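You operate a simulated robot arm through the tools that you are given. There is no shell and no other tool. Be economical: measure what you need, move in short steps, check, and stop when the job is done.

Carry out the task below with a simulated two-armed robot. There is one attempt and no reset: what you move stays moved.

JOB
Pick up the bag marked "salt" from the top of the green table with one hand, pass it to the other hand and put it on the top shelf of the rack.
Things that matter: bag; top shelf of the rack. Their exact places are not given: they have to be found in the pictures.

It is judged by the outcome, as a careful person would: the job done as asked, and still so three seconds after it is handed in. It fails if anything else is knocked over, pushed out of place, dropped, spilled or broken.

ROBOT AND FRAMES
Two 7-joint arms with two-finger parallel grippers on one trunk, on a base that drives. Base frame: it is fixed to the floor where the robot stands at the start and does not move with it; the origin is under the middle of the robot, x ahead of it, y to its left, z up; the surface under the hand at the start is at about z = 740. Lengths are in mm, angles in rad, forces in N, time in s.
The left shoulder is at the start at [50, 187, 1085], the right one opposite. With the tool pointing down near the work surface each hand reaches from about 100 to 660 mm from the robot's upright axis, wherever it stands, measured 20 degrees to its own side. Places, roughly: top shelf of the rack [2200, 2200, 1400]. Payload 3.43 kg a hand.
The tool frame of a hand sits at the grasp point between the pads (the TCP): z along the fingers, y along the line on which they close. The tips reach 30 mm beyond it. Largest opening 94 mm; finger width 28, thickness 10; the body of the gripper, 50 by 96 mm, starts 55 mm behind the TCP.
Orientation is that of the tool frame in the base frame, as [roll, pitch, yaw] about the fixed x, y, z axes, in that order (R = Rz(yaw) Ry(pitch) Rx(roll)). With the fingers straight down and closing along the base's y, the tool's x points along the base's -x, its y along +y and its z along -z.

CONTROLS
- The arms move only by the tool arm_command. It takes "left_commands", "right_commands" or both (then of equal length, played together; a hand with none holds still); each is a list that holds one entry, the list of rows, each a list of 7 numbers: the turn, a rotation vector about the tool's x, y, z in rad, then the shift along the tool's x, y, z in mm, then the opening, from 0 (shut) to 1 (fully open). In form: [[[ax, ay, az, x, y, z, claw], ...]]. A call has 1 to 10 rows; each row shifts and turns the commanded pose from where the row before left it, along the tool's axes as they then stand. Rows are played at 5 a second. More than 50 mm and 0.15 rad between two rows, or a gripper value outside its range, and nothing of the call is played. Where a pose cannot be reached the arm comes as near as it can. A force on the tool above 40 N (or 10 N above the force at the start of the call, whichever is more), or a blocked arm, ends the call early, and 0.2 s more pass. Each finger travels about 153 mm/s and halts on what it meets, pressing with about 21 N; the grip force reading is that of the motor and also rises with nothing between the fingers. The clock runs only during rows and for 0.2 s after the last one: add rows that do not move to give the fingers time. It gives the time, the measured TCP pose, the force on the tool (base axes), the opening and the grip force at its end, in the units of the frame above (readings bear some noise), with the torque about the TCP (base axes, N m) and any sound that the robot's microphone picked up, and new pictures: "pictures" is both (left out), scene, wrist or none (wrist: the cameras of the hands that moved).
- Cameras (640 x 400 px; columns grow to the right, rows downward): "scene" is now at [140.3, -26.5, 1261.1]; the picture's right is [-0.37, -0.93, 0.00], its down [-0.53, 0.21, -0.82] and it looks along [0.77, -0.30, -0.57] (base axes); focal length 275 px, centre (320, 200). "left" rides on the left gripper at [76, -14, -103] in its tool frame; the picture's right is [0.18, 0.98, 0.00], its down [-0.75, 0.14, -0.64] and it looks along [-0.63, 0.12, 0.77] (tool axes); focal length 243 px, centre (320, 200). "right" rides on the right gripper at [76, 14, -102] in its tool frame; the picture's right is [-0.18, 0.98, 0.00], its down [-0.75, -0.14, -0.64] and it looks along [-0.63, -0.12, 0.77] (tool axes); focal length 243 px, centre (320, 200).
- move_column(by): slides the trunk up (or, below 0, down) by that many mm; the arms and the scene camera ride with it, the base frame stays. It gives what a move gives, with no picture.
- drive_base(legs): drives the robot by 1 to 6 legs, each [ahead, left, turn to the left] in mm, mm and rad, along the robot's own axes; the way and the turn of a leg run together, so that a leg with both is an arc; at most 1500 mm and 3.142 rad a leg. The arms and the cameras ride along, it lands a little off, and it stops where it bumps. It gives what a move gives, and a new picture of the scene camera.
- turn_head(pan, tilt): turns the head with the scene camera to pan (to the left, within 1.396 rad either way) and tilt (down, from -0.506 to 1.204), counted from straight ahead of the robot. It gives what a move gives, and a new picture of the scene camera.
- point_at(camera, pixels): for up to 12 pixels [column, row] of the newest picture of that camera ("zoom" is the newest enlarged one), the place [x, y, z] in the base frame of the surface seen there, good to about 2 mm, but the place of the scene camera against the robot may be out by one fixed shift of up to 25 mm in any direction. The clock stands still meanwhile.
- inspect(camera, box): a new picture of the part [left, top, right, bottom] of that camera's present view, enlarged. The clock stands still meanwhile.
- close_job(): hands the job in; it is judged then, once.

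Keep the steps short. Do not move on a guess: measure, check each grasp and each placing, and mend mistakes. In all there are 80 turns and 260 pictures (those below and enlarged ones count). Leave the grippers open and the arms clear of the work at the hand-in unless told otherwise, and finish with a single line.

The tools are called after "Call:" by a JSON object that holds its "fn" and its "kwargs". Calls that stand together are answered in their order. arm_command: Moves the arms, as the interface text tells. Its arguments: {"type":"object","properties":{"left_commands":{"type":"array"},"right_commands":{"type":"array"},"pictures":{"type":"string","enum":["both","scene","wrist","none"]}},"required":[]} The other tools are called the same way: move_column (by) slides the trunk up or down; drive_base (legs) drives the base; turn_head (pan, tilt) turns the head that bears the scene camera; point_at (camera, pixels) gives the place of the surface under pixels of a picture; inspect (camera, box) takes an enlarged picture of a part of a camera's view; close_job () hands the job in.

At the start:

```text
time_s: 0.0
left_tool_pos: [424.7, 112.1, 979.6]
left_ee_rot: [-3.141, -0.001, 3.14]
left_force: [-0.6, 1.3, 0.2]
left_moment: [0.03, -0.04, 0.0]
left_finger_gap: 94.0
left_grip_force: 0.0
right_tool_pos: [450.5, -351.2, 1067.6]
right_ee_rot: [-3.141, 0.001, -3.141]
right_force: [-0.3, 0.4, 0.5]
right_moment: [0.0, 0.01, -0.01]
right_finger_gap: 94.2
right_grip_force: 0.1
trunk travel left (down, up): [-300.0, 132.0]
robot x, y, heading: [-4.2, 3.2, -0.001]
head pan, tilt: [-0.379, 0.602]
```

scene: 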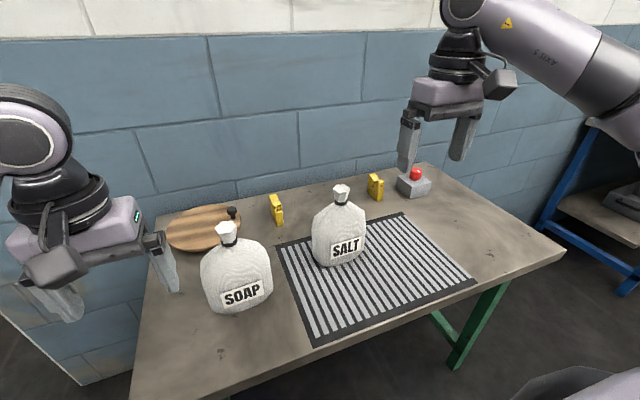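
right: 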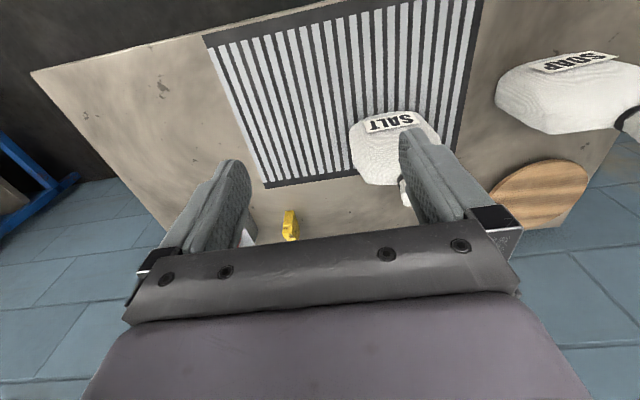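
left: 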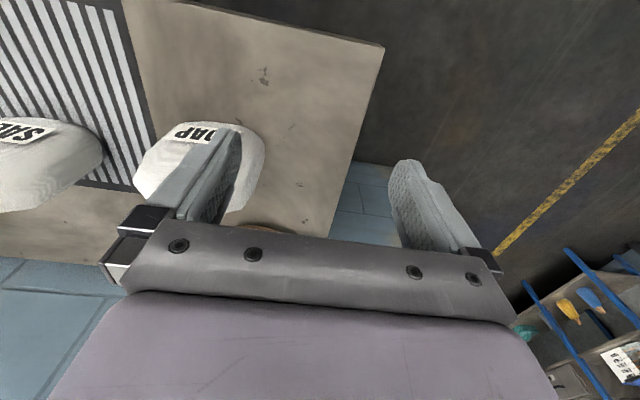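

The salt bag stands at about (340,230) with its tied neck at (341,193). I will enlarge it and measure points on it.

Call:
{"fn": "inspect", "kwargs": {"camera": "scene", "box": [260, 160, 420, 280]}}

Call:
{"fn": "point_at", "kwargs": {"camera": "scene", "pixels": [[341, 187], [341, 195], [341, 204], [340, 225], [345, 248], [315, 230], [364, 225], [340, 266], [300, 290], [237, 275], [227, 232], [375, 185]]}}

Call:
{"fn": "point_at", "kwargs": {"camera": "right", "pixels": [[390, 122], [355, 150], [380, 175], [404, 190], [407, 200], [400, 135]]}}

```text
3.33 times, centred on (340, 220) of scene
```

zoom: 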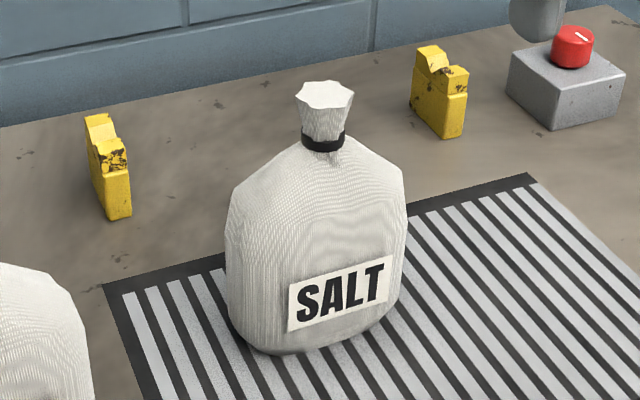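

```text
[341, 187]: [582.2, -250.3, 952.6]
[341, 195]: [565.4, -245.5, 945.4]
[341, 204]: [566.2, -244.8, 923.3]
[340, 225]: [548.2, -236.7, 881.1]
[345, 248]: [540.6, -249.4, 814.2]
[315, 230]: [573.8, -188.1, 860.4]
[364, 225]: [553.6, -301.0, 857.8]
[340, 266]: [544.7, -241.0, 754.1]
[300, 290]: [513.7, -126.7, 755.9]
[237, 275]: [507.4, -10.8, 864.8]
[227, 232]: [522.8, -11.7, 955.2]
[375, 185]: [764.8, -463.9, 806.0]
```

```text
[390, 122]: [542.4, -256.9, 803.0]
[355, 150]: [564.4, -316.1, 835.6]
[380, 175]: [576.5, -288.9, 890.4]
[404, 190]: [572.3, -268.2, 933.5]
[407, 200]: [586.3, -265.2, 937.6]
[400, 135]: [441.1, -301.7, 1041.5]
```

The bag is roughly 125 wide and stands about 200 tall. Before planning the grips I look at the rack, panning the head left.

Call:
{"fn": "turn_head", "kwargs": {"pan": 0.8, "tilt": 0.1}}

Call:
{"fn": "point_at", "kwargs": {"camera": "right", "pixels": [[368, 122], [412, 114], [367, 131], [413, 123], [352, 135], [360, 165], [380, 145], [425, 119], [330, 178], [250, 175], [240, 100], [450, 130]]}}

```text
time_s: 1.4
left_tool_pos: [424.2, 110.6, 979.0]
left_ee_rot: [-3.141, 0.0, 3.141]
left_force: [0.1, -0.1, -0.2]
left_moment: [0.01, 0.03, 0.06]
left_finger_gap: 93.9
left_grip_force: 0.1
right_tool_pos: [450.4, -350.9, 1068.0]
right_ee_rot: [-3.141, -0.001, -3.142]
right_force: [0.8, -0.4, 0.1]
right_moment: [0.0, -0.03, 0.02]
right_finger_gap: 94.0
right_grip_force: 0.0
trunk travel left (down, up): [-300.0, 132.0]
robot x, y, heading: [2.5, 2.7, -0.004]
head pan, tilt: [0.799, 0.099]
```

scene: 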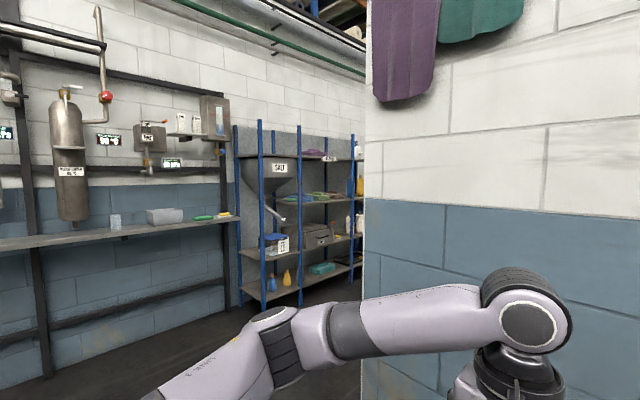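

```text
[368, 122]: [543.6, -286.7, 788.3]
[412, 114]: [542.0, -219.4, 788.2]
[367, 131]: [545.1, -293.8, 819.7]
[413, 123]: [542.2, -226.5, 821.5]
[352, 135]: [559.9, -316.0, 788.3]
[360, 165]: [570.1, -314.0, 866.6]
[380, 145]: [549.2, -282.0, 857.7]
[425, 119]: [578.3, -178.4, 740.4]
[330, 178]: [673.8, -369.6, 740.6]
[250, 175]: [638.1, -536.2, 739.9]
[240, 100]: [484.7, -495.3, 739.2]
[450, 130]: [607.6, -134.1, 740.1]
```

The rack with blue posts stands behind the wall corner, at about (300,210). I enlarge it and measure posts and shelves.

Call:
{"fn": "inspect", "kwargs": {"camera": "scene", "box": [224, 110, 384, 210]}}

Call:
{"fn": "point_at", "kwargs": {"camera": "scene", "pixels": [[262, 155], [301, 155], [326, 157], [353, 165], [238, 180], [280, 167], [330, 158], [366, 250], [366, 130], [275, 297], [250, 205], [285, 243]]}}

```text
4.00 times, centred on (304, 160) of scene
```

zoom: 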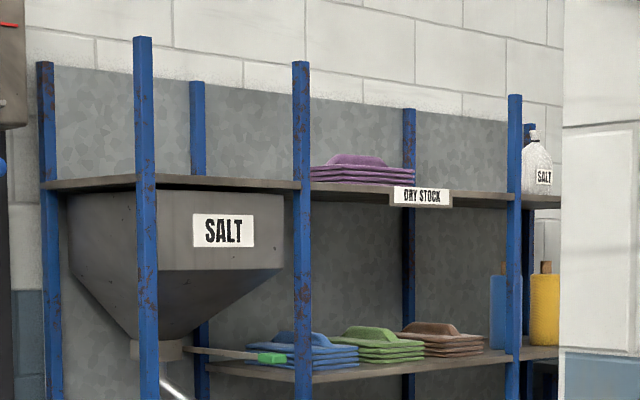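

```text
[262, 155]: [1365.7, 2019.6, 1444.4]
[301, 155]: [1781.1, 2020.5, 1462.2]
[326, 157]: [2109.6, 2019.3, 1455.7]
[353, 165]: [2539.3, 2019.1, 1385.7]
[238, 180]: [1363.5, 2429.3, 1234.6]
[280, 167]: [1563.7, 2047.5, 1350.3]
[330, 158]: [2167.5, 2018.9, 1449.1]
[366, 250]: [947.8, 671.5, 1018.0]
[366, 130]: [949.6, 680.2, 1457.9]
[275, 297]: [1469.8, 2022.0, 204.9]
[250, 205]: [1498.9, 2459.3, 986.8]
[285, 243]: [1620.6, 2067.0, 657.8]
```

The rack's front is at y≈2020, faces the robot's -y side, and its top shelf is at z≈1400. The middle bay (x 1781–2539) has room right of the purple cloths.

Plan: the right hand takes the neck from above and the left takes the body from the side. First I bring the right hand over the neck, high up, and look.

Call:
{"fn": "arm_command", "kwargs": {"right_commands": [[[0, 0, 0, 0, 48, 0, 1], [0, 0, 0, -30, 48, 0, 1], [0, 0, 0, -30, 0, 0, 1], [0, 0, 0, 0, 0, 0, 1]]], "pictures": "wrist"}}

Call:
{"fn": "turn_head", "kwargs": {"pan": -0.38, "tilt": 0.6}}

```text
refused: row 2 steps farther than a row can; nothing moved
```

```text
time_s: 2.8
left_tool_pos: [423.7, 111.3, 978.9]
left_ee_rot: [-3.141, -0.001, -3.14]
left_force: [0.5, -0.9, 0.2]
left_moment: [-0.02, 0.03, 0.02]
left_finger_gap: 94.2
left_grip_force: 0.2
right_tool_pos: [450.1, -350.8, 1068.3]
right_ee_rot: [-3.14, -0.001, -3.139]
right_force: [-0.5, -0.2, -1.4]
right_moment: [-0.04, 0.0, 0.02]
right_finger_gap: 94.0
right_grip_force: 0.1
trunk travel left (down, up): [-300.0, 132.0]
robot x, y, heading: [0.5, 0.3, -0.004]
head pan, tilt: [-0.38, 0.6]
```

scene: 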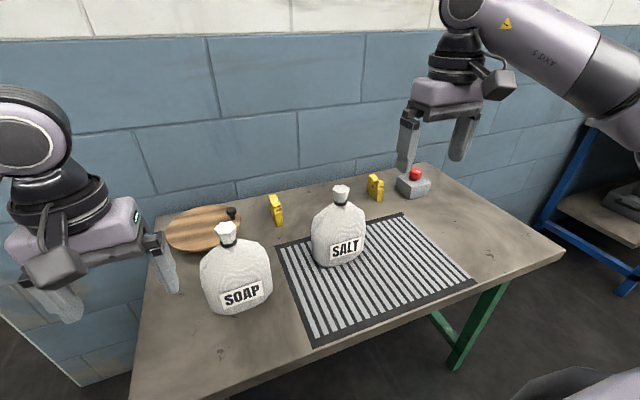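

The row was too long. I repeat the move in smaller steps.

Call:
{"fn": "arm_command", "kwargs": {"right_commands": [[[0, 0, 0, 0, 40, 0, 1], [0, 0, 0, -30, 35, 0, 1], [0, 0, 0, -30, 21, 0, 1], [0, 0, 0, 0, 0, 0, 1]]]}}

```text
time_s: 3.8
left_tool_pos: [424.5, 110.6, 979.2]
left_ee_rot: [-3.14, 0.001, -3.14]
left_force: [-0.1, -0.3, 0.6]
left_moment: [0.0, -0.01, 0.0]
left_finger_gap: 93.8
left_grip_force: 0.2
right_tool_pos: [512.0, -254.8, 1067.2]
right_ee_rot: [3.141, 0.001, 3.139]
right_force: [0.4, -0.1, 0.7]
right_moment: [-0.03, -0.03, 0.01]
right_finger_gap: 93.9
right_grip_force: 0.1
trunk travel left (down, up): [-300.0, 132.0]
robot x, y, heading: [-0.3, 1.4, -0.0]
head pan, tilt: [-0.38, 0.6]
```

scene: 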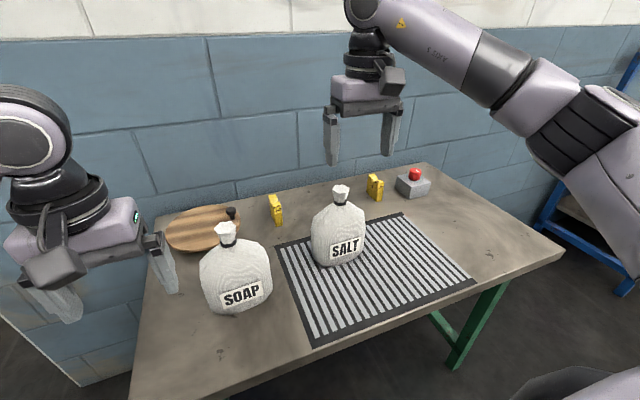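
right: 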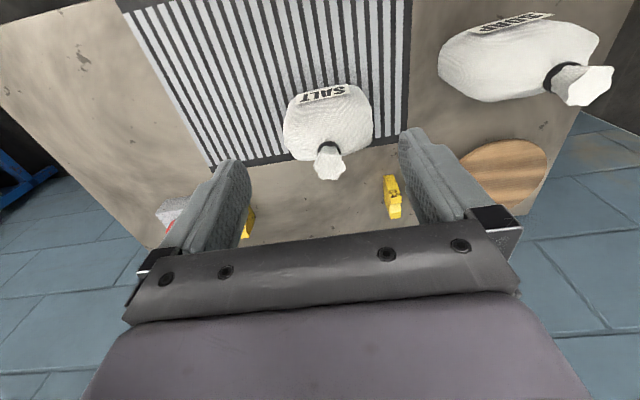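

The neck is now clear of the fingers at (328,150)–(328,178) in the right picture. I measure neck and body outline.

Call:
{"fn": "inspect", "kwargs": {"camera": "right", "box": [268, 70, 388, 190]}}

Call:
{"fn": "point_at", "kwargs": {"camera": "right", "pixels": [[328, 148], [328, 152], [329, 165], [329, 176], [318, 158], [342, 158], [300, 150], [355, 140], [285, 130], [369, 115], [320, 110], [325, 130]]}}

```text
3.33 times, centred on (328, 130) of right
```

zoom: 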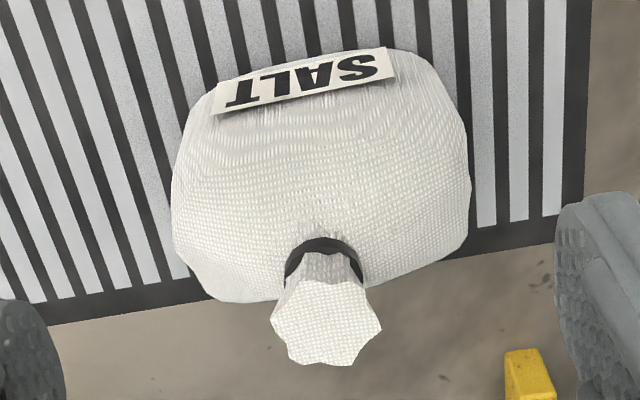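

```text
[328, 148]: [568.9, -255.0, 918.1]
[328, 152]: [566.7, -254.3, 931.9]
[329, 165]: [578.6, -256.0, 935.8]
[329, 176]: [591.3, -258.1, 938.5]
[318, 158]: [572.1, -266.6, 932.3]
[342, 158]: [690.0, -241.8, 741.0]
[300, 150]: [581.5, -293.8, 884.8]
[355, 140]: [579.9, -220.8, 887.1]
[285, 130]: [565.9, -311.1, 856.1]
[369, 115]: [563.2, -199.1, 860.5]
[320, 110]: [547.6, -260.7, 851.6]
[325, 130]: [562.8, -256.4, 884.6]
```

The neck is centred at about (580,-256), with the tuft at z 915–936. The body is about 78 deep, which fits the 94 opening. I move over the neck and go down to TCP z≈931.

Call:
{"fn": "arm_command", "kwargs": {"right_commands": [[[0, 0, 0, -34, 0, 0, 1], [0, 0, 0, -34, -1.5, 0, 1], [0, 0, 0, 0, 0, 40, 1], [0, 0, 0, 0, 0, 40, 1], [0, 0, 0, 0, 0, 30, 1], [0, 0, 0, 0, 0, 0, 1]]]}}

```text
time_s: 5.2
left_tool_pos: [424.6, 111.0, 979.6]
left_ee_rot: [3.142, 0.0, -3.141]
left_force: [0.2, 0.1, 0.6]
left_moment: [0.04, 0.02, 0.0]
left_finger_gap: 93.9
left_grip_force: 0.0
right_tool_pos: [580.1, -256.3, 956.7]
right_ee_rot: [-3.14, 0.001, -3.141]
right_force: [1.0, 0.1, 0.6]
right_moment: [-0.02, -0.01, -0.01]
right_finger_gap: 94.0
right_grip_force: 0.0
trunk travel left (down, up): [-300.0, 132.0]
robot x, y, heading: [-3.2, -2.0, 0.001]
head pan, tilt: [-0.38, 0.6]
```

scene: 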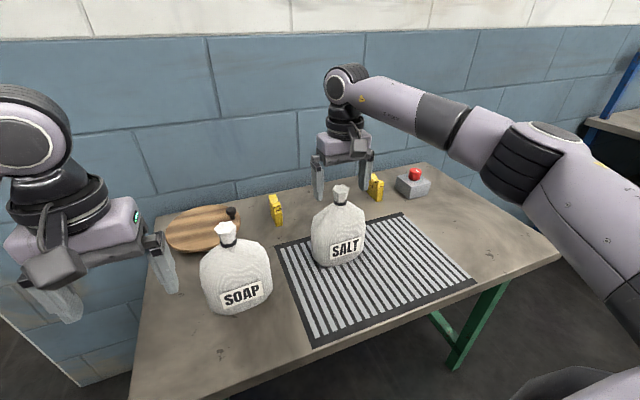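
right: 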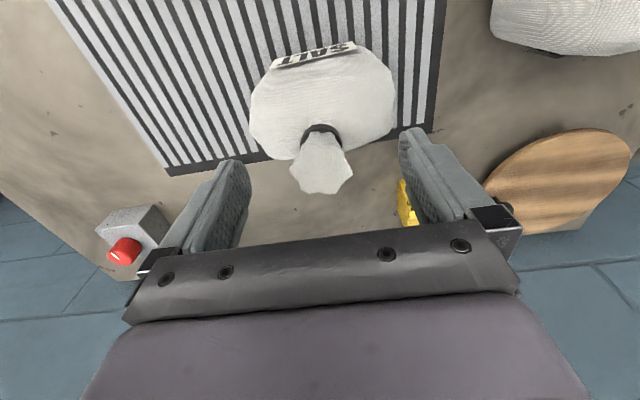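

Over the neck now. I check the tuft's place relative to the TCP before the last descent.

Call:
{"fn": "point_at", "kwargs": {"camera": "right", "pixels": [[322, 133], [322, 140], [322, 160], [322, 175], [322, 190], [296, 175], [348, 175], [300, 160], [343, 160]]}}

```text
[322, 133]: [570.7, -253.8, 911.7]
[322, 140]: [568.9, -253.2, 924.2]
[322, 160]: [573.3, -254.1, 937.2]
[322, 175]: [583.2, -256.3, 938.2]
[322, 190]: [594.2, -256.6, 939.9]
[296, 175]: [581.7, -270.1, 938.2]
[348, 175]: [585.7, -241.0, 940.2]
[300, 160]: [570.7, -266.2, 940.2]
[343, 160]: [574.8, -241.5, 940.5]
```

The tuft centre is (582,-256) and its top is at z 939. I go down 26 mm and shut the fingers on it.

Call:
{"fn": "arm_command", "kwargs": {"right_commands": [[[0, 0, 0, -2, 0.5, 26, 1], [0, 0, 0, 0, 0, 0, 1], [0, 0, 0, 0, 0, 0, 0.4], [0, 0, 0, 0, 0, 0, 0], [0, 0, 0, 0, 0, 0, 0], [0, 0, 0, 0, 0, 0, 0]]]}}

```text
time_s: 6.6
left_tool_pos: [423.8, 110.5, 979.6]
left_ee_rot: [3.141, -0.001, -3.141]
left_force: [-0.5, -0.4, 0.3]
left_moment: [0.02, 0.0, 0.02]
left_finger_gap: 93.9
left_grip_force: 0.1
right_tool_pos: [582.0, -257.3, 930.2]
right_ee_rot: [3.141, 0.0, 3.14]
right_force: [-0.9, 1.4, 0.0]
right_moment: [0.16, -0.06, 0.03]
right_finger_gap: 29.8
right_grip_force: 21.0
trunk travel left (down, up): [-300.0, 132.0]
robot x, y, heading: [0.6, -0.0, 0.0]
head pan, tilt: [-0.38, 0.6]
```

scene: 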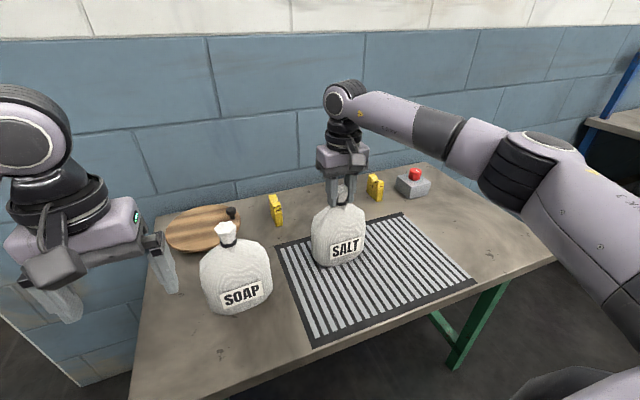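
right: 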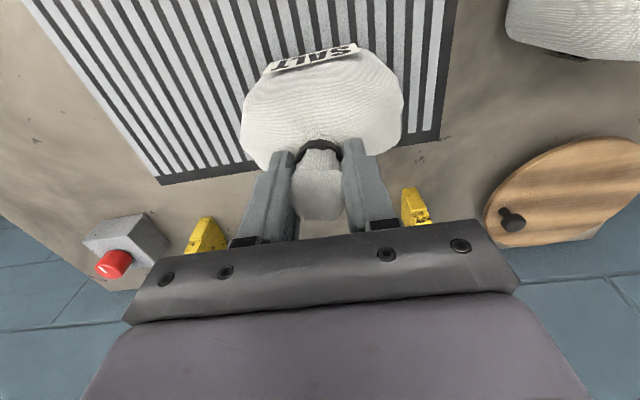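

The grip holds at a gap of 29.8 mm and 21 N. I lift 60 mm slowly and read the weight.

Call:
{"fn": "arm_command", "kwargs": {"right_commands": [[[0, 0, 0, 0, 0, -5, 0], [0, 0, 0, 0, 0, -10, 0], [0, 0, 0, 0, 0, -15, 0], [0, 0, 0, 0, 0, -15, 0], [0, 0, 0, 0, 0, -15, 0], [0, 0, 0, 0, 0, 0, 0], [0, 0, 0, 0, 0, 0, 0]]]}}

```text
time_s: 8.2
left_tool_pos: [425.6, 110.6, 979.6]
left_ee_rot: [-3.141, -0.001, -3.141]
left_force: [0.3, 0.0, -0.4]
left_moment: [-0.01, 0.0, 0.0]
left_finger_gap: 93.9
left_grip_force: 0.2
right_tool_pos: [582.2, -257.3, 990.9]
right_ee_rot: [-3.141, -0.001, 3.141]
right_force: [0.4, 0.8, -6.0]
right_moment: [0.04, -0.04, -0.01]
right_finger_gap: 29.6
right_grip_force: 20.9
trunk travel left (down, up): [-300.0, 132.0]
robot x, y, heading: [0.7, 2.3, 0.001]
head pan, tilt: [-0.38, 0.6]
```

scene: 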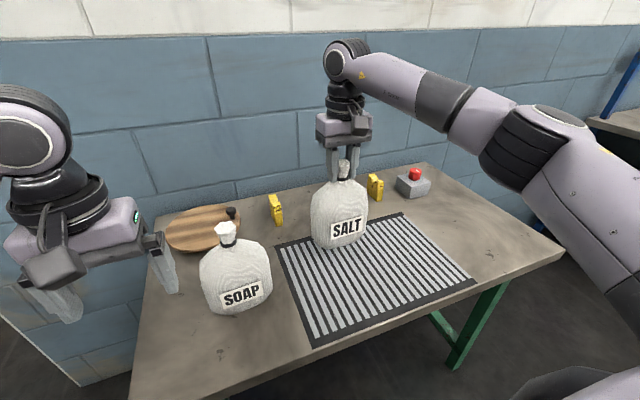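
right: 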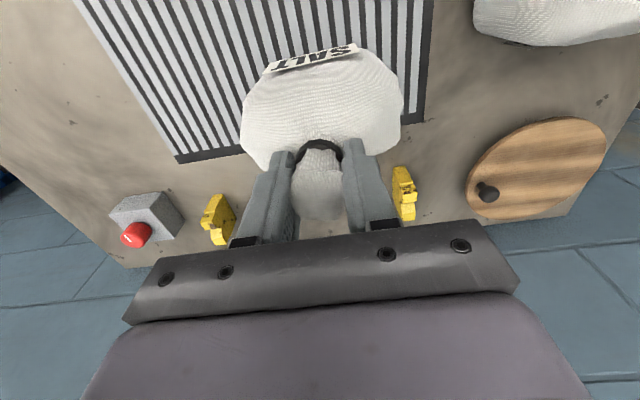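

The bag is held, about 0.6 kg. I raise it another 80 mm, then look left and right before backing away from the table to do the pass in free space.

Call:
{"fn": "arm_command", "kwargs": {"right_commands": [[[0, 0, 0, 0, 0, -20, 0], [0, 0, 0, 0, 0, -20, 0], [0, 0, 0, 0, 0, -20, 0], [0, 0, 0, 0, 0, -20, 0], [0, 0, 0, 0, 0, 0, 0]]], "pictures": "none"}}

Call:
{"fn": "turn_head", "kwargs": {"pan": -1.39, "tilt": 0.5}}

Call:
{"fn": "turn_head", "kwargs": {"pan": 1.39, "tilt": 0.5}}

```text
time_s: 9.4
left_tool_pos: [424.3, 111.0, 979.0]
left_ee_rot: [-3.141, -0.001, -3.141]
left_force: [0.8, -0.9, -0.4]
left_moment: [0.02, 0.0, -0.03]
left_finger_gap: 94.0
left_grip_force: 0.1
right_tool_pos: [580.6, -255.9, 1072.6]
right_ee_rot: [-3.141, 0.0, -3.141]
right_force: [-0.3, 0.6, -6.1]
right_moment: [0.02, -0.02, -0.02]
right_finger_gap: 29.5
right_grip_force: 21.1
trunk travel left (down, up): [-300.0, 132.0]
robot x, y, heading: [1.6, 1.8, -0.007]
head pan, tilt: [-0.38, 0.6]
```

```text
time_s: 10.7
left_tool_pos: [424.7, 109.7, 980.7]
left_ee_rot: [3.14, -0.003, 3.141]
left_force: [1.0, 0.0, -0.7]
left_moment: [-0.03, 0.01, -0.01]
left_finger_gap: 94.0
left_grip_force: 0.0
right_tool_pos: [581.0, -254.9, 1071.6]
right_ee_rot: [3.141, 0.001, 3.141]
right_force: [-0.6, 0.2, -5.9]
right_moment: [-0.03, 0.0, 0.0]
right_finger_gap: 29.7
right_grip_force: 21.4
trunk travel left (down, up): [-300.0, 132.0]
robot x, y, heading: [1.0, -3.5, 0.002]
head pan, tilt: [-1.389, 0.499]
```

scene: 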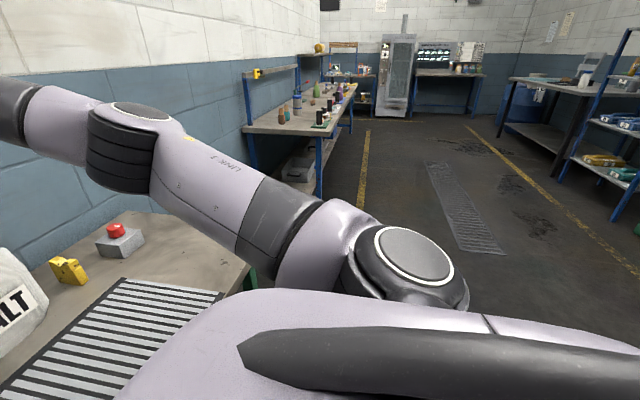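

```text
time_s: 13.1
left_tool_pos: [425.0, 110.5, 979.5]
left_ee_rot: [3.141, -0.001, -3.141]
left_force: [0.8, -0.3, 0.5]
left_moment: [-0.01, -0.01, 0.03]
left_finger_gap: 93.9
left_grip_force: 0.1
right_tool_pos: [581.3, -257.1, 1071.4]
right_ee_rot: [-3.141, 0.0, -3.141]
right_force: [0.0, -0.1, -5.6]
right_moment: [0.03, -0.02, 0.0]
right_finger_gap: 29.6
right_grip_force: 20.8
trunk travel left (down, up): [-300.0, 132.0]
robot x, y, heading: [0.9, -1.8, 0.002]
head pan, tilt: [1.389, 0.499]
```

scene: 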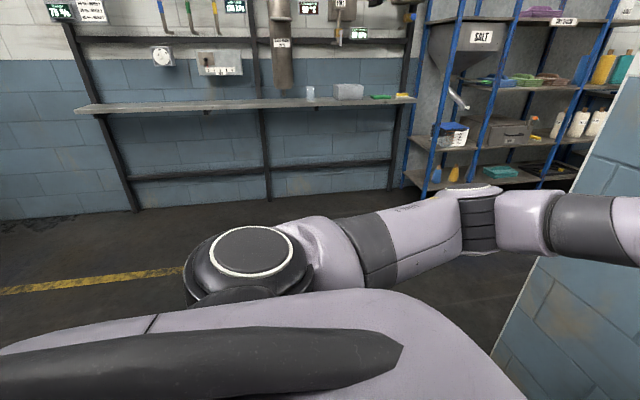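

Both sides are open floor. I back up 450 mm from the table.

Call:
{"fn": "drive_base", "kwargs": {"legs": [[-450, 0, 0]]}}

Call:
{"fn": "point_at", "kwargs": {"camera": "scene", "pixels": [[90, 106], [250, 106], [410, 100]]}}

Call:
{"fn": "turn_head", "kwargs": {"pan": 0.0, "tilt": 0.5}}

```text
time_s: 15.8
left_tool_pos: [-23.8, 109.9, 979.4]
left_ee_rot: [3.142, -0.001, 3.14]
left_force: [-0.1, 0.9, -0.9]
left_moment: [-0.02, -0.03, 0.0]
left_finger_gap: 94.0
left_grip_force: 0.1
right_tool_pos: [133.6, -255.7, 1072.2]
right_ee_rot: [-3.141, -0.001, 3.141]
right_force: [-0.4, -0.6, -5.5]
right_moment: [0.07, 0.0, 0.01]
right_finger_gap: 29.7
right_grip_force: 20.9
trunk travel left (down, up): [-300.0, 132.0]
robot x, y, heading: [-445.4, 0.4, 0.002]
head pan, tilt: [1.389, 0.499]
```

scene: 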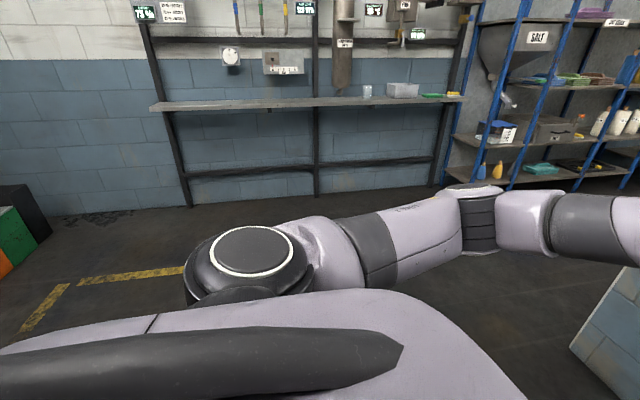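

```text
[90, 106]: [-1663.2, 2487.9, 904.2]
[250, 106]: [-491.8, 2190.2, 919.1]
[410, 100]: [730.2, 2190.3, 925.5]
```

```text
time_s: 17.3
left_tool_pos: [-23.1, 110.7, 978.5]
left_ee_rot: [3.141, -0.002, -3.14]
left_force: [0.6, 0.9, 0.2]
left_moment: [0.01, 0.0, 0.01]
left_finger_gap: 94.1
left_grip_force: 0.0
right_tool_pos: [134.0, -254.8, 1070.6]
right_ee_rot: [-3.141, -0.001, -3.141]
right_force: [0.5, -0.3, -5.7]
right_moment: [-0.05, -0.02, 0.04]
right_finger_gap: 29.8
right_grip_force: 20.6
trunk travel left (down, up): [-300.0, 132.0]
robot x, y, heading: [-448.1, 0.6, -0.001]
head pan, tilt: [0.0, 0.499]
```

scene: 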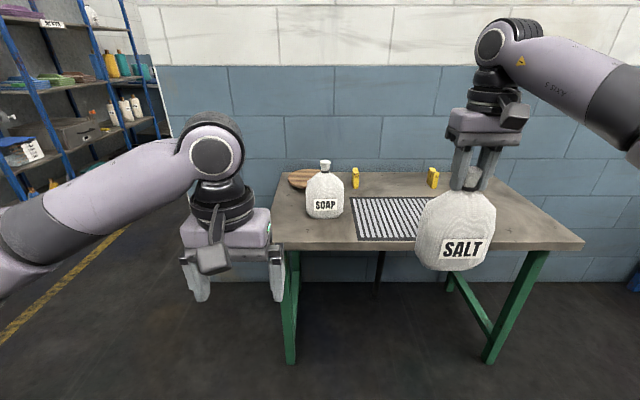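

The bag hangs freely. Now I bring it to the middle in front of the robot with the right hand. At the same time I turn the left hand so its fingers will point toward the bag, first yawing and then tilting up.

Call:
{"fn": "arm_command", "kwargs": {"right_commands": [[[0, 0, 0, 5, 11, 0, 0], [0, 0, 0, 10, 22, 0, 0], [0, 0, 0, 11, 23, 0, 0], [0, 0, 0, 11, 23, 0, 0], [0, 0, 0, 11, 23, 0, 0], [0, 0, 0, 11, 23, 0, 0], [0, 0, 0, 11, 23, 0, 0], [0, 0, 0, 11, 23, 0, 0], [0, 0, 0, 11, 23, 0, 0], [0, 0, 0, 9, 20, 0, 0]]], "left_commands": [[[0, 0, 0.131, 0, 0, 0, 1], [0, 0, 0.131, 0, 0, 0, 1], [0, 0, 0.131, 0, 0, 0, 1], [0, 0, 0.131, 0, 0, 0, 1], [0, 0, 0.131, 0, 0, 0, 1], [0, 0, 0.131, 0, 0, 0, 1], [0, -0.142, 0, 0, 0, 0, 1], [0, -0.142, 0, 0, 0, 0, 1], [0, -0.142, 0, 0, 0, 0, 1], [0, -0.142, 0, 0, 0, 0, 1]]], "pictures": "scene"}}

```text
time_s: 19.5
left_tool_pos: [-22.1, 111.2, 980.3]
left_ee_rot: [3.141, 0.571, 2.356]
left_force: [0.4, -0.2, 0.5]
left_moment: [0.0, 0.0, -0.02]
left_finger_gap: 94.1
left_grip_force: 0.1
right_tool_pos: [33.0, -41.4, 1071.7]
right_ee_rot: [-3.141, 0.0, -3.142]
right_force: [0.5, 0.5, -6.3]
right_moment: [0.01, -0.01, -0.01]
right_finger_gap: 29.6
right_grip_force: 20.6
trunk travel left (down, up): [-300.0, 132.0]
robot x, y, heading: [-444.7, -2.5, 0.003]
head pan, tilt: [0.0, 0.499]
```

scene: 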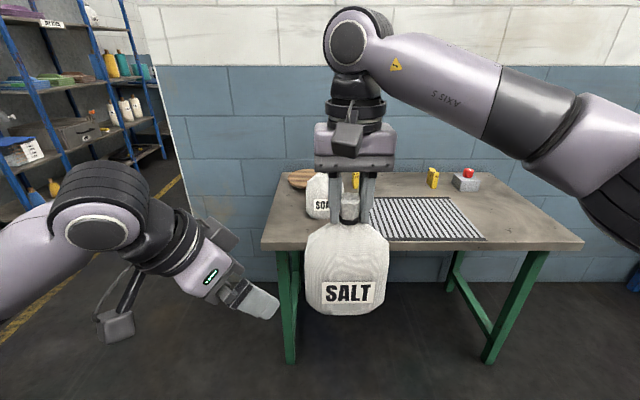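

Both moved cleanly. Next the right hand turns the bag 45°, and the left hand finishes tilting.

Call:
{"fn": "arm_command", "kwargs": {"right_commands": [[[0, 0, -0.08, 0, 0, 0, 0], [0, 0, -0.1, 0, 0, 0, 0], [0, 0, -0.1, 0, 0, 0, 0], [0, 0, -0.1, 0, 0, 0, 0], [0, 0, -0.1, 0, 0, 0, 0], [0, 0, -0.1, 0, 0, 0, 0], [0, 0, -0.1, 0, 0, 0, 0], [0, 0, -0.1, 0, 0, 0, 0], [0, 0, 0, 0, 0, 0, 0]]], "left_commands": [[[0, -0.142, 0, 0, 0, 0, 1], [0, -0.142, 0, 0, 0, 0, 1], [0, -0.142, 0, 0, 0, 0, 1], [0, -0.14, 0, 0, 0, 0, 1], [0, 0, 0, 0, 0, 0, 1], [0, 0, 0, 0, 0, 0, 1], [0, 0, 0, 0, 0, 0, 1], [0, 0, 0, 0, 0, 0, 1], [0, 0, 0, 0, 0, 0, 1]]]}}

```text
time_s: 21.5
left_tool_pos: [-22.3, 110.1, 979.4]
left_ee_rot: [-3.14, 1.133, 2.357]
left_force: [0.1, -0.6, -0.5]
left_moment: [0.0, 0.0, 0.05]
left_finger_gap: 93.9
left_grip_force: 0.1
right_tool_pos: [33.1, -41.1, 1071.6]
right_ee_rot: [3.141, 0.0, -2.362]
right_force: [-0.4, 0.2, -5.7]
right_moment: [0.05, 0.05, -0.02]
right_finger_gap: 29.8
right_grip_force: 20.8
trunk travel left (down, up): [-300.0, 132.0]
robot x, y, heading: [-447.9, 2.2, -0.004]
head pan, tilt: [0.0, 0.499]
```

scene: 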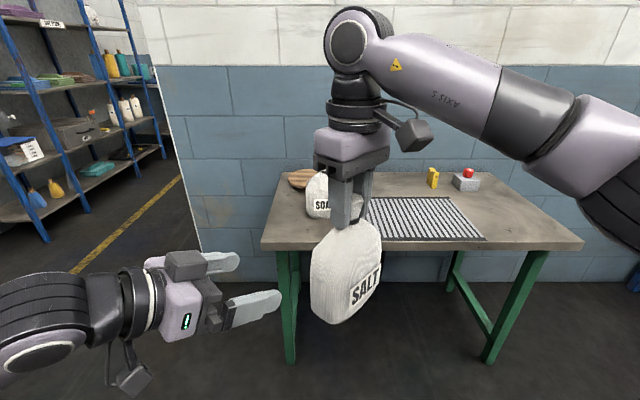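
right: 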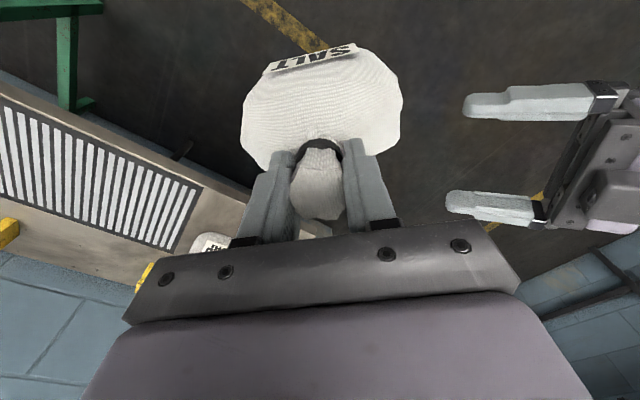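
left: 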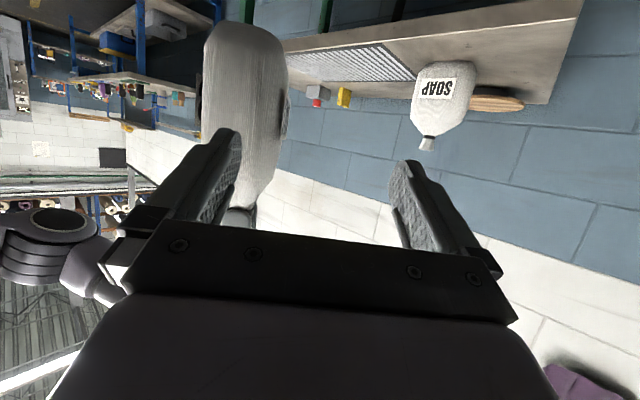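

From the left camera the bag shows edge-on (columns 200–288). I measure its thickness profile and position.

Call:
{"fn": "point_at", "kwargs": {"camera": "left", "pixels": [[206, 60], [225, 60], [245, 60], [265, 60], [284, 70], [206, 110], [225, 110], [245, 110], [270, 110], [285, 110], [250, 170], [245, 30]]}}

Call:
{"fn": "inspect", "kwargs": {"camera": "left", "box": [180, 0, 340, 240]}}

Call:
{"fn": "point_at", "kwargs": {"camera": "right", "pixels": [[316, 55], [245, 110], [400, 110], [322, 100], [322, 130]]}}

```text
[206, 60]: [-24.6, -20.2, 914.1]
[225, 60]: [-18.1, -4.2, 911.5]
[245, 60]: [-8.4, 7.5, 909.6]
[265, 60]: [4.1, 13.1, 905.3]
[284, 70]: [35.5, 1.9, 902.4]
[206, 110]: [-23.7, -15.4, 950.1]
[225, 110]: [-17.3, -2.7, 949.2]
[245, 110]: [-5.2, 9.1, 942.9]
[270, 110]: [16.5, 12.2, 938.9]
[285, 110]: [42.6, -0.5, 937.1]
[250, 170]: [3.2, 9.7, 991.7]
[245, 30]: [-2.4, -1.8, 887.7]
```

```text
1.67 times, centred on (260, 120) of left
```

zoom: 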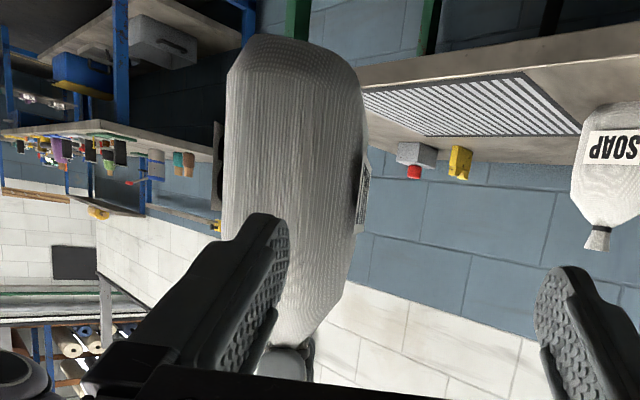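

```text
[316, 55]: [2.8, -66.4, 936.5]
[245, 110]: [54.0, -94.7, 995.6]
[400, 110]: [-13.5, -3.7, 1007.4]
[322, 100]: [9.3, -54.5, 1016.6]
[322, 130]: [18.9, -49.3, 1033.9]
```

The bag is about 76 thick and centred under the right TCP, with its near edge 62 mm from centre. I line the left hand up sideways (tool y −68) and go part-way in.

Call:
{"fn": "arm_command", "kwargs": {"left_commands": [[[0, 0, 0, 0, -34, 0, 1], [0, 0, 0, 0, -34, 0, 1], [0, 0, 0, -16, 0, 18, 1], [0, 0, 0, 0, 0, 0, 1]]]}}

```text
time_s: 22.5
left_tool_pos: [-51.0, 44.4, 986.1]
left_ee_rot: [-3.14, 1.134, 2.358]
left_force: [-0.8, -0.2, -0.1]
left_moment: [0.01, 0.01, -0.03]
left_finger_gap: 93.8
left_grip_force: 0.1
left hand out of reach, approached as far as the arm can: row 2
right_tool_pos: [33.0, -41.2, 1071.6]
right_ee_rot: [-3.141, 0.001, -2.362]
right_force: [0.3, 0.5, -5.9]
right_moment: [-0.02, -0.03, -0.03]
right_finger_gap: 29.7
right_grip_force: 20.8
trunk travel left (down, up): [-300.0, 132.0]
robot x, y, heading: [-449.1, -2.4, -0.006]
head pan, tilt: [0.0, 0.499]
```

scene: 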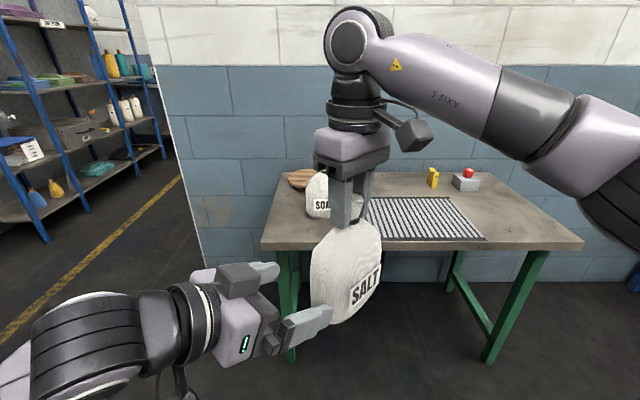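
left: 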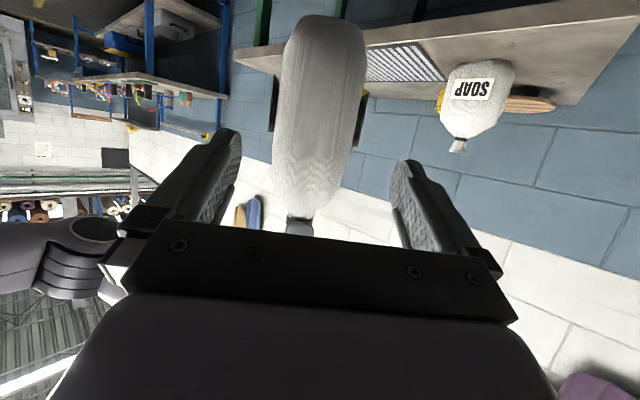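

The hand did arrive aligned: sideways error is about 1 mm, 120 mm short of the bag's centre. I slide in 88 mm, fingers on both sides of the bag.

Call:
{"fn": "arm_command", "kwargs": {"left_commands": [[[0, 0, 0, -4.5, -1, 22, 1], [0, 0, 0, -4.5, 0, 22, 1], [0, 0, 0, -4.6, 0, 22, 1], [0, 0, 0, -4.6, 0, 22.5, 1], [0, 0, 0, 0, 0, 0, 1]]]}}

```text
time_s: 23.7
left_tool_pos: [12.1, -18.6, 964.7]
left_ee_rot: [3.14, 1.135, 2.356]
left_force: [-0.6, 0.0, -0.3]
left_moment: [-0.02, -0.03, -0.01]
left_finger_gap: 94.1
left_grip_force: 0.1
right_tool_pos: [32.0, -40.6, 1072.3]
right_ee_rot: [-3.141, 0.0, -2.362]
right_force: [0.2, -0.8, -5.4]
right_moment: [-0.01, 0.01, -0.03]
right_finger_gap: 29.5
right_grip_force: 20.9
trunk travel left (down, up): [-300.0, 132.0]
robot x, y, heading: [-449.2, 2.3, 0.0]
head pan, tilt: [0.0, 0.499]
```

scene: 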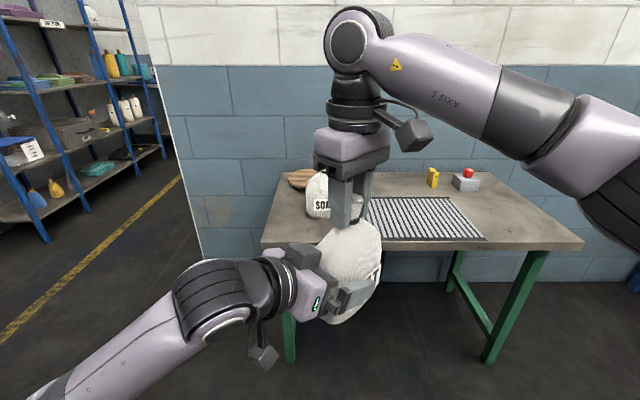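
left: 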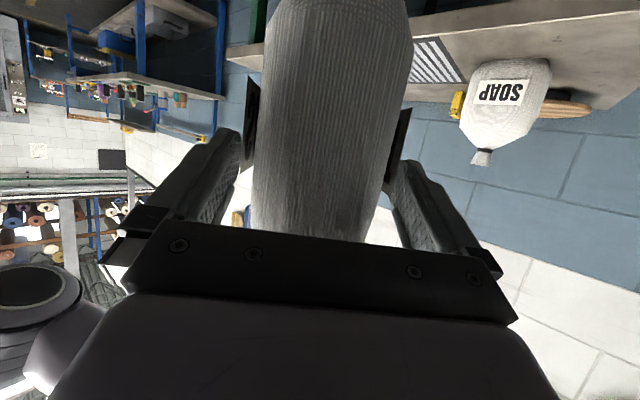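

The fingers straddle the bag without touching. I close the left hand.

Call:
{"fn": "arm_command", "kwargs": {"left_commands": [[[0, 0, 0, 0, 0, 0, 0.85], [0, 0, 0, 0, 0, 0, 0.7], [0, 0, 0, 0, 0, 0, 0.4], [0, 0, 0, 0, 0, 0, 0], [0, 0, 0, 0, 0, 0, 0]]]}}

```text
time_s: 24.9
left_tool_pos: [9.8, -19.1, 964.7]
left_ee_rot: [-3.14, 1.134, 2.356]
left_force: [-6.7, -8.0, -0.3]
left_moment: [0.58, -0.22, -0.28]
left_finger_gap: 74.7
left_grip_force: 21.3
right_tool_pos: [32.8, -41.2, 1071.2]
right_ee_rot: [-3.141, 0.001, -2.36]
right_force: [6.9, 7.6, -6.3]
right_moment: [0.32, -0.54, -0.06]
right_finger_gap: 29.6
right_grip_force: 21.0
trunk travel left (down, up): [-300.0, 132.0]
robot x, y, heading: [-447.5, -1.5, -0.001]
head pan, tilt: [0.0, 0.499]
```

scene: 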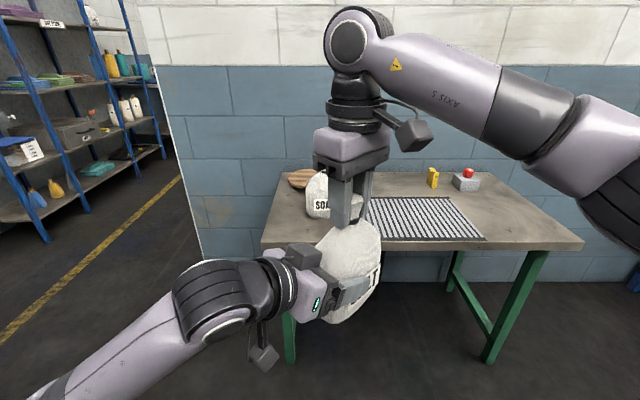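
left: 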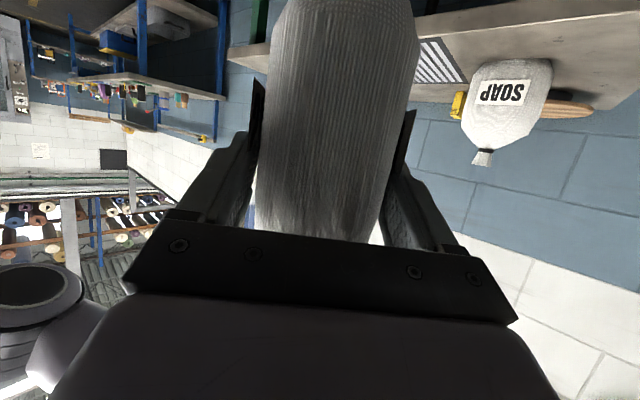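

The left hand grips at 74.7 mm and 21 N. The hands press sideways against each other with about 10 N, so I shift the left hand 2 mm toward tool −y to relieve it.

Call:
{"fn": "arm_command", "kwargs": {"left_commands": [[[0, 0, 0, 0, -1, 0, 0], [0, 0, 0, 0, -1, 0, 0], [0, 0, 0, 0, 0, 0, 0]]], "pictures": "none"}}

```text
time_s: 25.7
left_tool_pos: [10.0, -20.6, 964.4]
left_ee_rot: [-3.14, 1.133, 2.358]
left_force: [-3.1, -5.0, 0.5]
left_moment: [0.05, -0.28, -0.23]
left_finger_gap: 74.4
left_grip_force: 20.9
right_tool_pos: [32.5, -41.5, 1072.3]
right_ee_rot: [3.141, -0.002, -2.362]
right_force: [3.1, 4.2, -5.8]
right_moment: [0.53, -0.08, 0.07]
right_finger_gap: 29.7
right_grip_force: 20.9
trunk travel left (down, up): [-300.0, 132.0]
robot x, y, heading: [-447.3, 0.7, 0.007]
head pan, tilt: [0.0, 0.499]
```

Halved. I shift another 2 mm, then open the right hand slowly.

Call:
{"fn": "arm_command", "kwargs": {"left_commands": [[[0, 0, 0, 0, -2, 0, 0], [0, 0, 0, 0, 0, 0, 0], [0, 0, 0, 0, 0, 0, 0], [0, 0, 0, 0, 0, 0, 0], [0, 0, 0, 0, 0, 0, 0], [0, 0, 0, 0, 0, 0, 0]]], "right_commands": [[[0, 0, 0, 0, 0, 0, 0], [0, 0, 0, 0, 0, 0, 0], [0, 0, 0, 0, 0, 0, 0.4], [0, 0, 0, 0, 0, 0, 0.7], [0, 0, 0, 0, 0, 0, 1], [0, 0, 0, 0, 0, 0, 1]]]}}

```text
time_s: 27.1
left_tool_pos: [7.5, -19.7, 964.2]
left_ee_rot: [-3.141, 1.133, 2.36]
left_force: [-0.3, -0.7, -0.5]
left_moment: [0.12, 0.12, 0.01]
left_finger_gap: 74.5
left_grip_force: 21.0
right_tool_pos: [32.6, -42.1, 1071.7]
right_ee_rot: [-3.14, 0.002, -2.362]
right_force: [-0.4, -0.3, -0.2]
right_moment: [0.0, 0.0, 0.02]
right_finger_gap: 93.8
right_grip_force: 0.1
trunk travel left (down, up): [-300.0, 132.0]
robot x, y, heading: [-449.9, 0.9, 0.0]
head pan, tilt: [0.0, 0.499]
```

scene: 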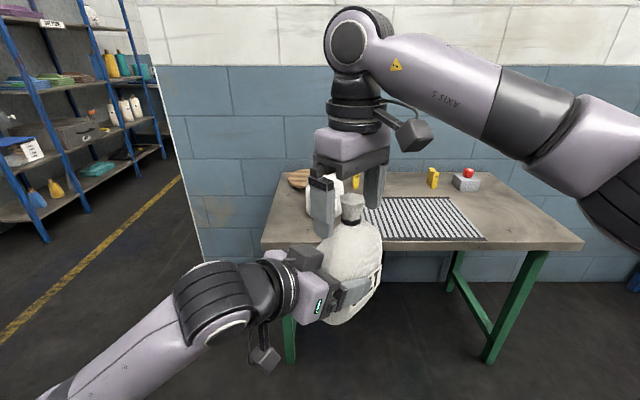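
right: 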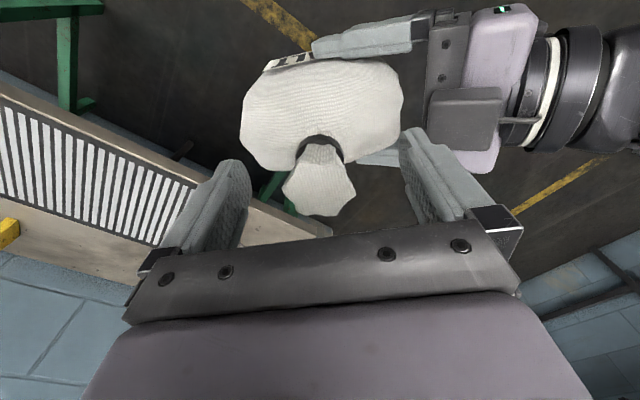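
left: 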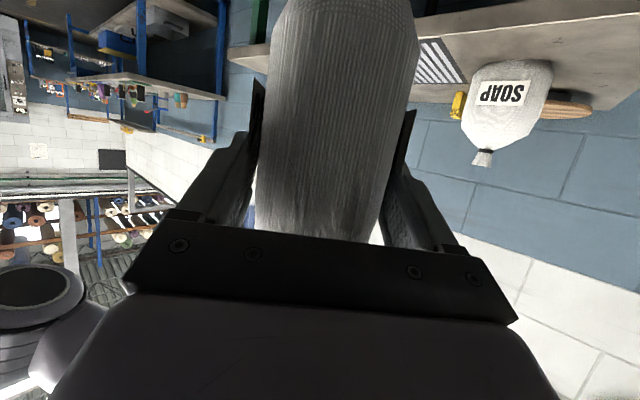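

The right hand is free of the neck, but the left force reads near zero where I expect about −6 N. I wait briefly and read again.

Call:
{"fn": "arm_command", "kwargs": {"left_commands": [[[0, 0, 0, 0, 0, 0, 0], [0, 0, 0, 0, 0, 0, 0], [0, 0, 0, 0, 0, 0, 0], [0, 0, 0, 0, 0, 0, 0]]], "pictures": "scene"}}

Call:
{"fn": "point_at", "kwargs": {"camera": "right", "pixels": [[320, 165], [320, 190], [320, 208], [290, 185], [350, 185], [320, 145]]}}

```text
time_s: 28.1
left_tool_pos: [7.3, -20.1, 964.8]
left_ee_rot: [-3.142, 1.134, 2.358]
left_force: [0.2, 0.1, 0.4]
left_moment: [0.16, 0.15, -0.01]
left_finger_gap: 74.6
left_grip_force: 21.3
right_tool_pos: [32.7, -41.7, 1072.2]
right_ee_rot: [-3.141, 0.001, -2.361]
right_force: [-0.6, -0.3, 0.0]
right_moment: [0.0, 0.03, 0.03]
right_finger_gap: 94.0
right_grip_force: 0.1
trunk travel left (down, up): [-300.0, 132.0]
robot x, y, heading: [-448.7, -3.6, 0.001]
head pan, tilt: [0.0, 0.499]
```

scene: 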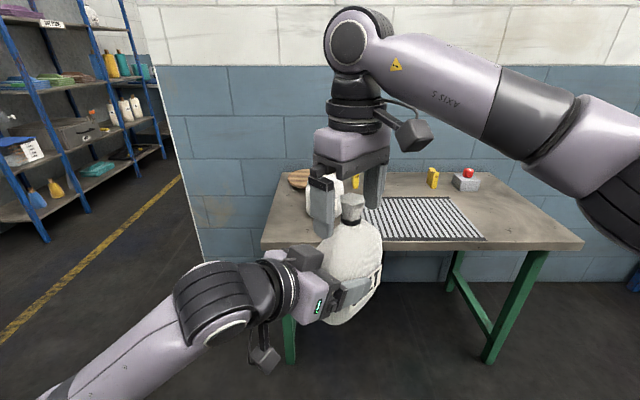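

```text
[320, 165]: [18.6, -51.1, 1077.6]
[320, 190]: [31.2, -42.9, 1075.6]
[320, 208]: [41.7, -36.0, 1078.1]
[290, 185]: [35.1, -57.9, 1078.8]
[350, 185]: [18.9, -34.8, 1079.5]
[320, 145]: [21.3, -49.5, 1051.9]
```

The torque reading (0.16, 0.15 N m) and the picture show the bag steady in the left hand, and the right hand is clear of it. I raise the right hand and take it away to the right and back.

Call:
{"fn": "arm_command", "kwargs": {"right_commands": [[[0, 0, 0, 0, 0, -35, 1], [0, 0, 0, 0, 0, -35, 1], [0, 0, 0, 0, 0, -35, 1], [0, 0, 0, 35, -8, 0, 1], [0, 0, 0, 40, -9, 0, 1], [0, 0, 0, 40, -9, 0, 1], [0, 0, 0, 40, -9, 0, 1], [0, 0, 0, 40, -9, 0, 1], [0, 0, 0, 40, -9, 0, 1], [0, 0, 0, 40, -9, 0, 1]]], "pictures": "scene"}}

```text
time_s: 30.3
left_tool_pos: [7.0, -22.7, 964.4]
left_ee_rot: [-3.139, 1.136, 2.356]
left_force: [0.2, -0.5, -0.5]
left_moment: [0.11, 0.12, 0.03]
left_finger_gap: 74.2
left_grip_force: 20.9
right_tool_pos: [-119.7, -279.6, 1176.9]
right_ee_rot: [3.14, 0.0, -2.362]
right_force: [0.6, 0.5, 0.1]
right_moment: [-0.02, 0.01, -0.02]
right_finger_gap: 93.9
right_grip_force: 0.0
trunk travel left (down, up): [-300.0, 132.0]
robot x, y, heading: [-446.5, -1.1, -0.004]
head pan, tilt: [0.0, 0.499]
```

scene: 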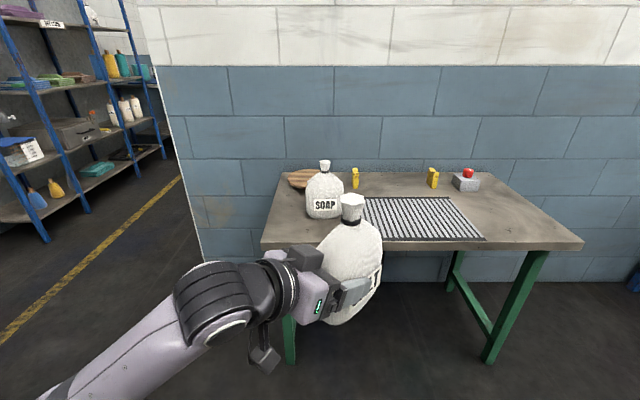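

Next I turn the left hand 45° to point straight ahead while moving it gently to the left.

Call:
{"fn": "arm_command", "kwargs": {"left_commands": [[[-0.045, 0, -0.021, 0, 9, 0, 0], [-0.0906, 0, -0.0423, 0, 18, 0, 0], [-0.0906, 0, -0.0423, 0, 18, 0, 0], [-0.0906, 0, -0.0423, 0, 18, 0, 0], [-0.0906, 0, -0.0423, 0, 18, 0, 0], [-0.0906, 0, -0.0423, 0, 18, 0, 0], [-0.0906, 0, -0.0423, 0, 18, 0, 0], [-0.0906, 0, -0.0423, 0, 18, 0, 0], [-0.032, 0, -0.015, 0, 9, 0, 0], [0, 0, 0, 0, 0, 0, 0]]], "pictures": "scene"}}

Call:
{"fn": "turn_head", "kwargs": {"pan": 0.9, "tilt": 0.3}}

```text
time_s: 32.5
left_tool_pos: [67.1, 107.9, 964.4]
left_ee_rot: [-3.14, 1.132, -3.141]
left_force: [0.1, -0.6, -0.1]
left_moment: [0.0, 0.15, -0.03]
left_finger_gap: 74.4
left_grip_force: 21.2
right_tool_pos: [-118.5, -278.3, 1177.7]
right_ee_rot: [3.141, 0.0, -2.362]
right_force: [0.6, 0.7, 0.5]
right_moment: [0.03, 0.01, 0.02]
right_finger_gap: 93.8
right_grip_force: 0.1
trunk travel left (down, up): [-300.0, 132.0]
robot x, y, heading: [-445.5, 1.6, -0.004]
head pan, tilt: [0.0, 0.499]
```

scene: 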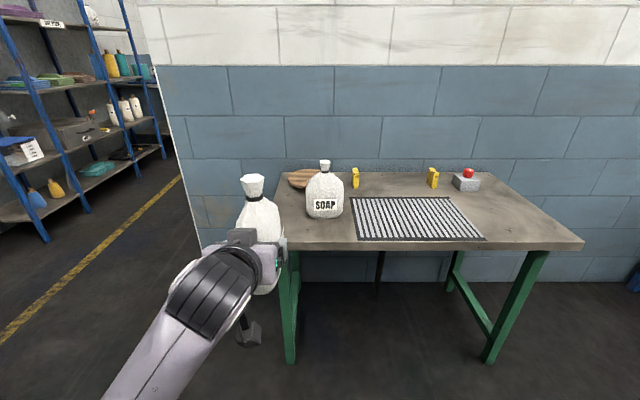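

```text
time_s: 33.7
left_tool_pos: [66.4, 105.9, 964.5]
left_ee_rot: [-3.141, 1.131, 3.14]
left_force: [-0.7, -0.6, -0.7]
left_moment: [0.01, 0.21, 0.0]
left_finger_gap: 74.4
left_grip_force: 21.2
right_tool_pos: [-118.4, -278.5, 1177.0]
right_ee_rot: [-3.14, 0.0, -2.361]
right_force: [-0.8, 0.0, 0.4]
right_moment: [0.03, -0.01, 0.0]
right_finger_gap: 94.1
right_grip_force: 0.0
trunk travel left (down, up): [-300.0, 132.0]
robot x, y, heading: [-447.6, 3.7, 0.001]
head pan, tilt: [0.901, 0.3]
```

scene: 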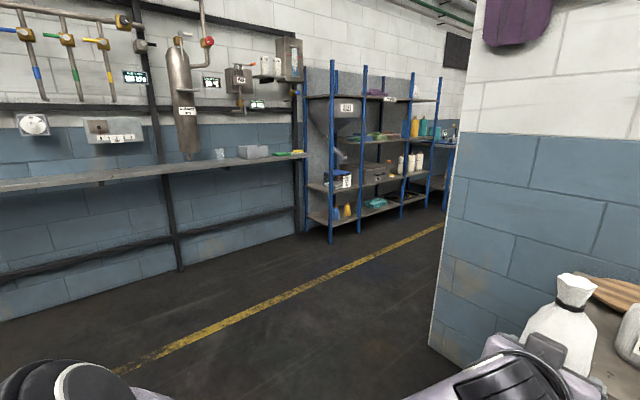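

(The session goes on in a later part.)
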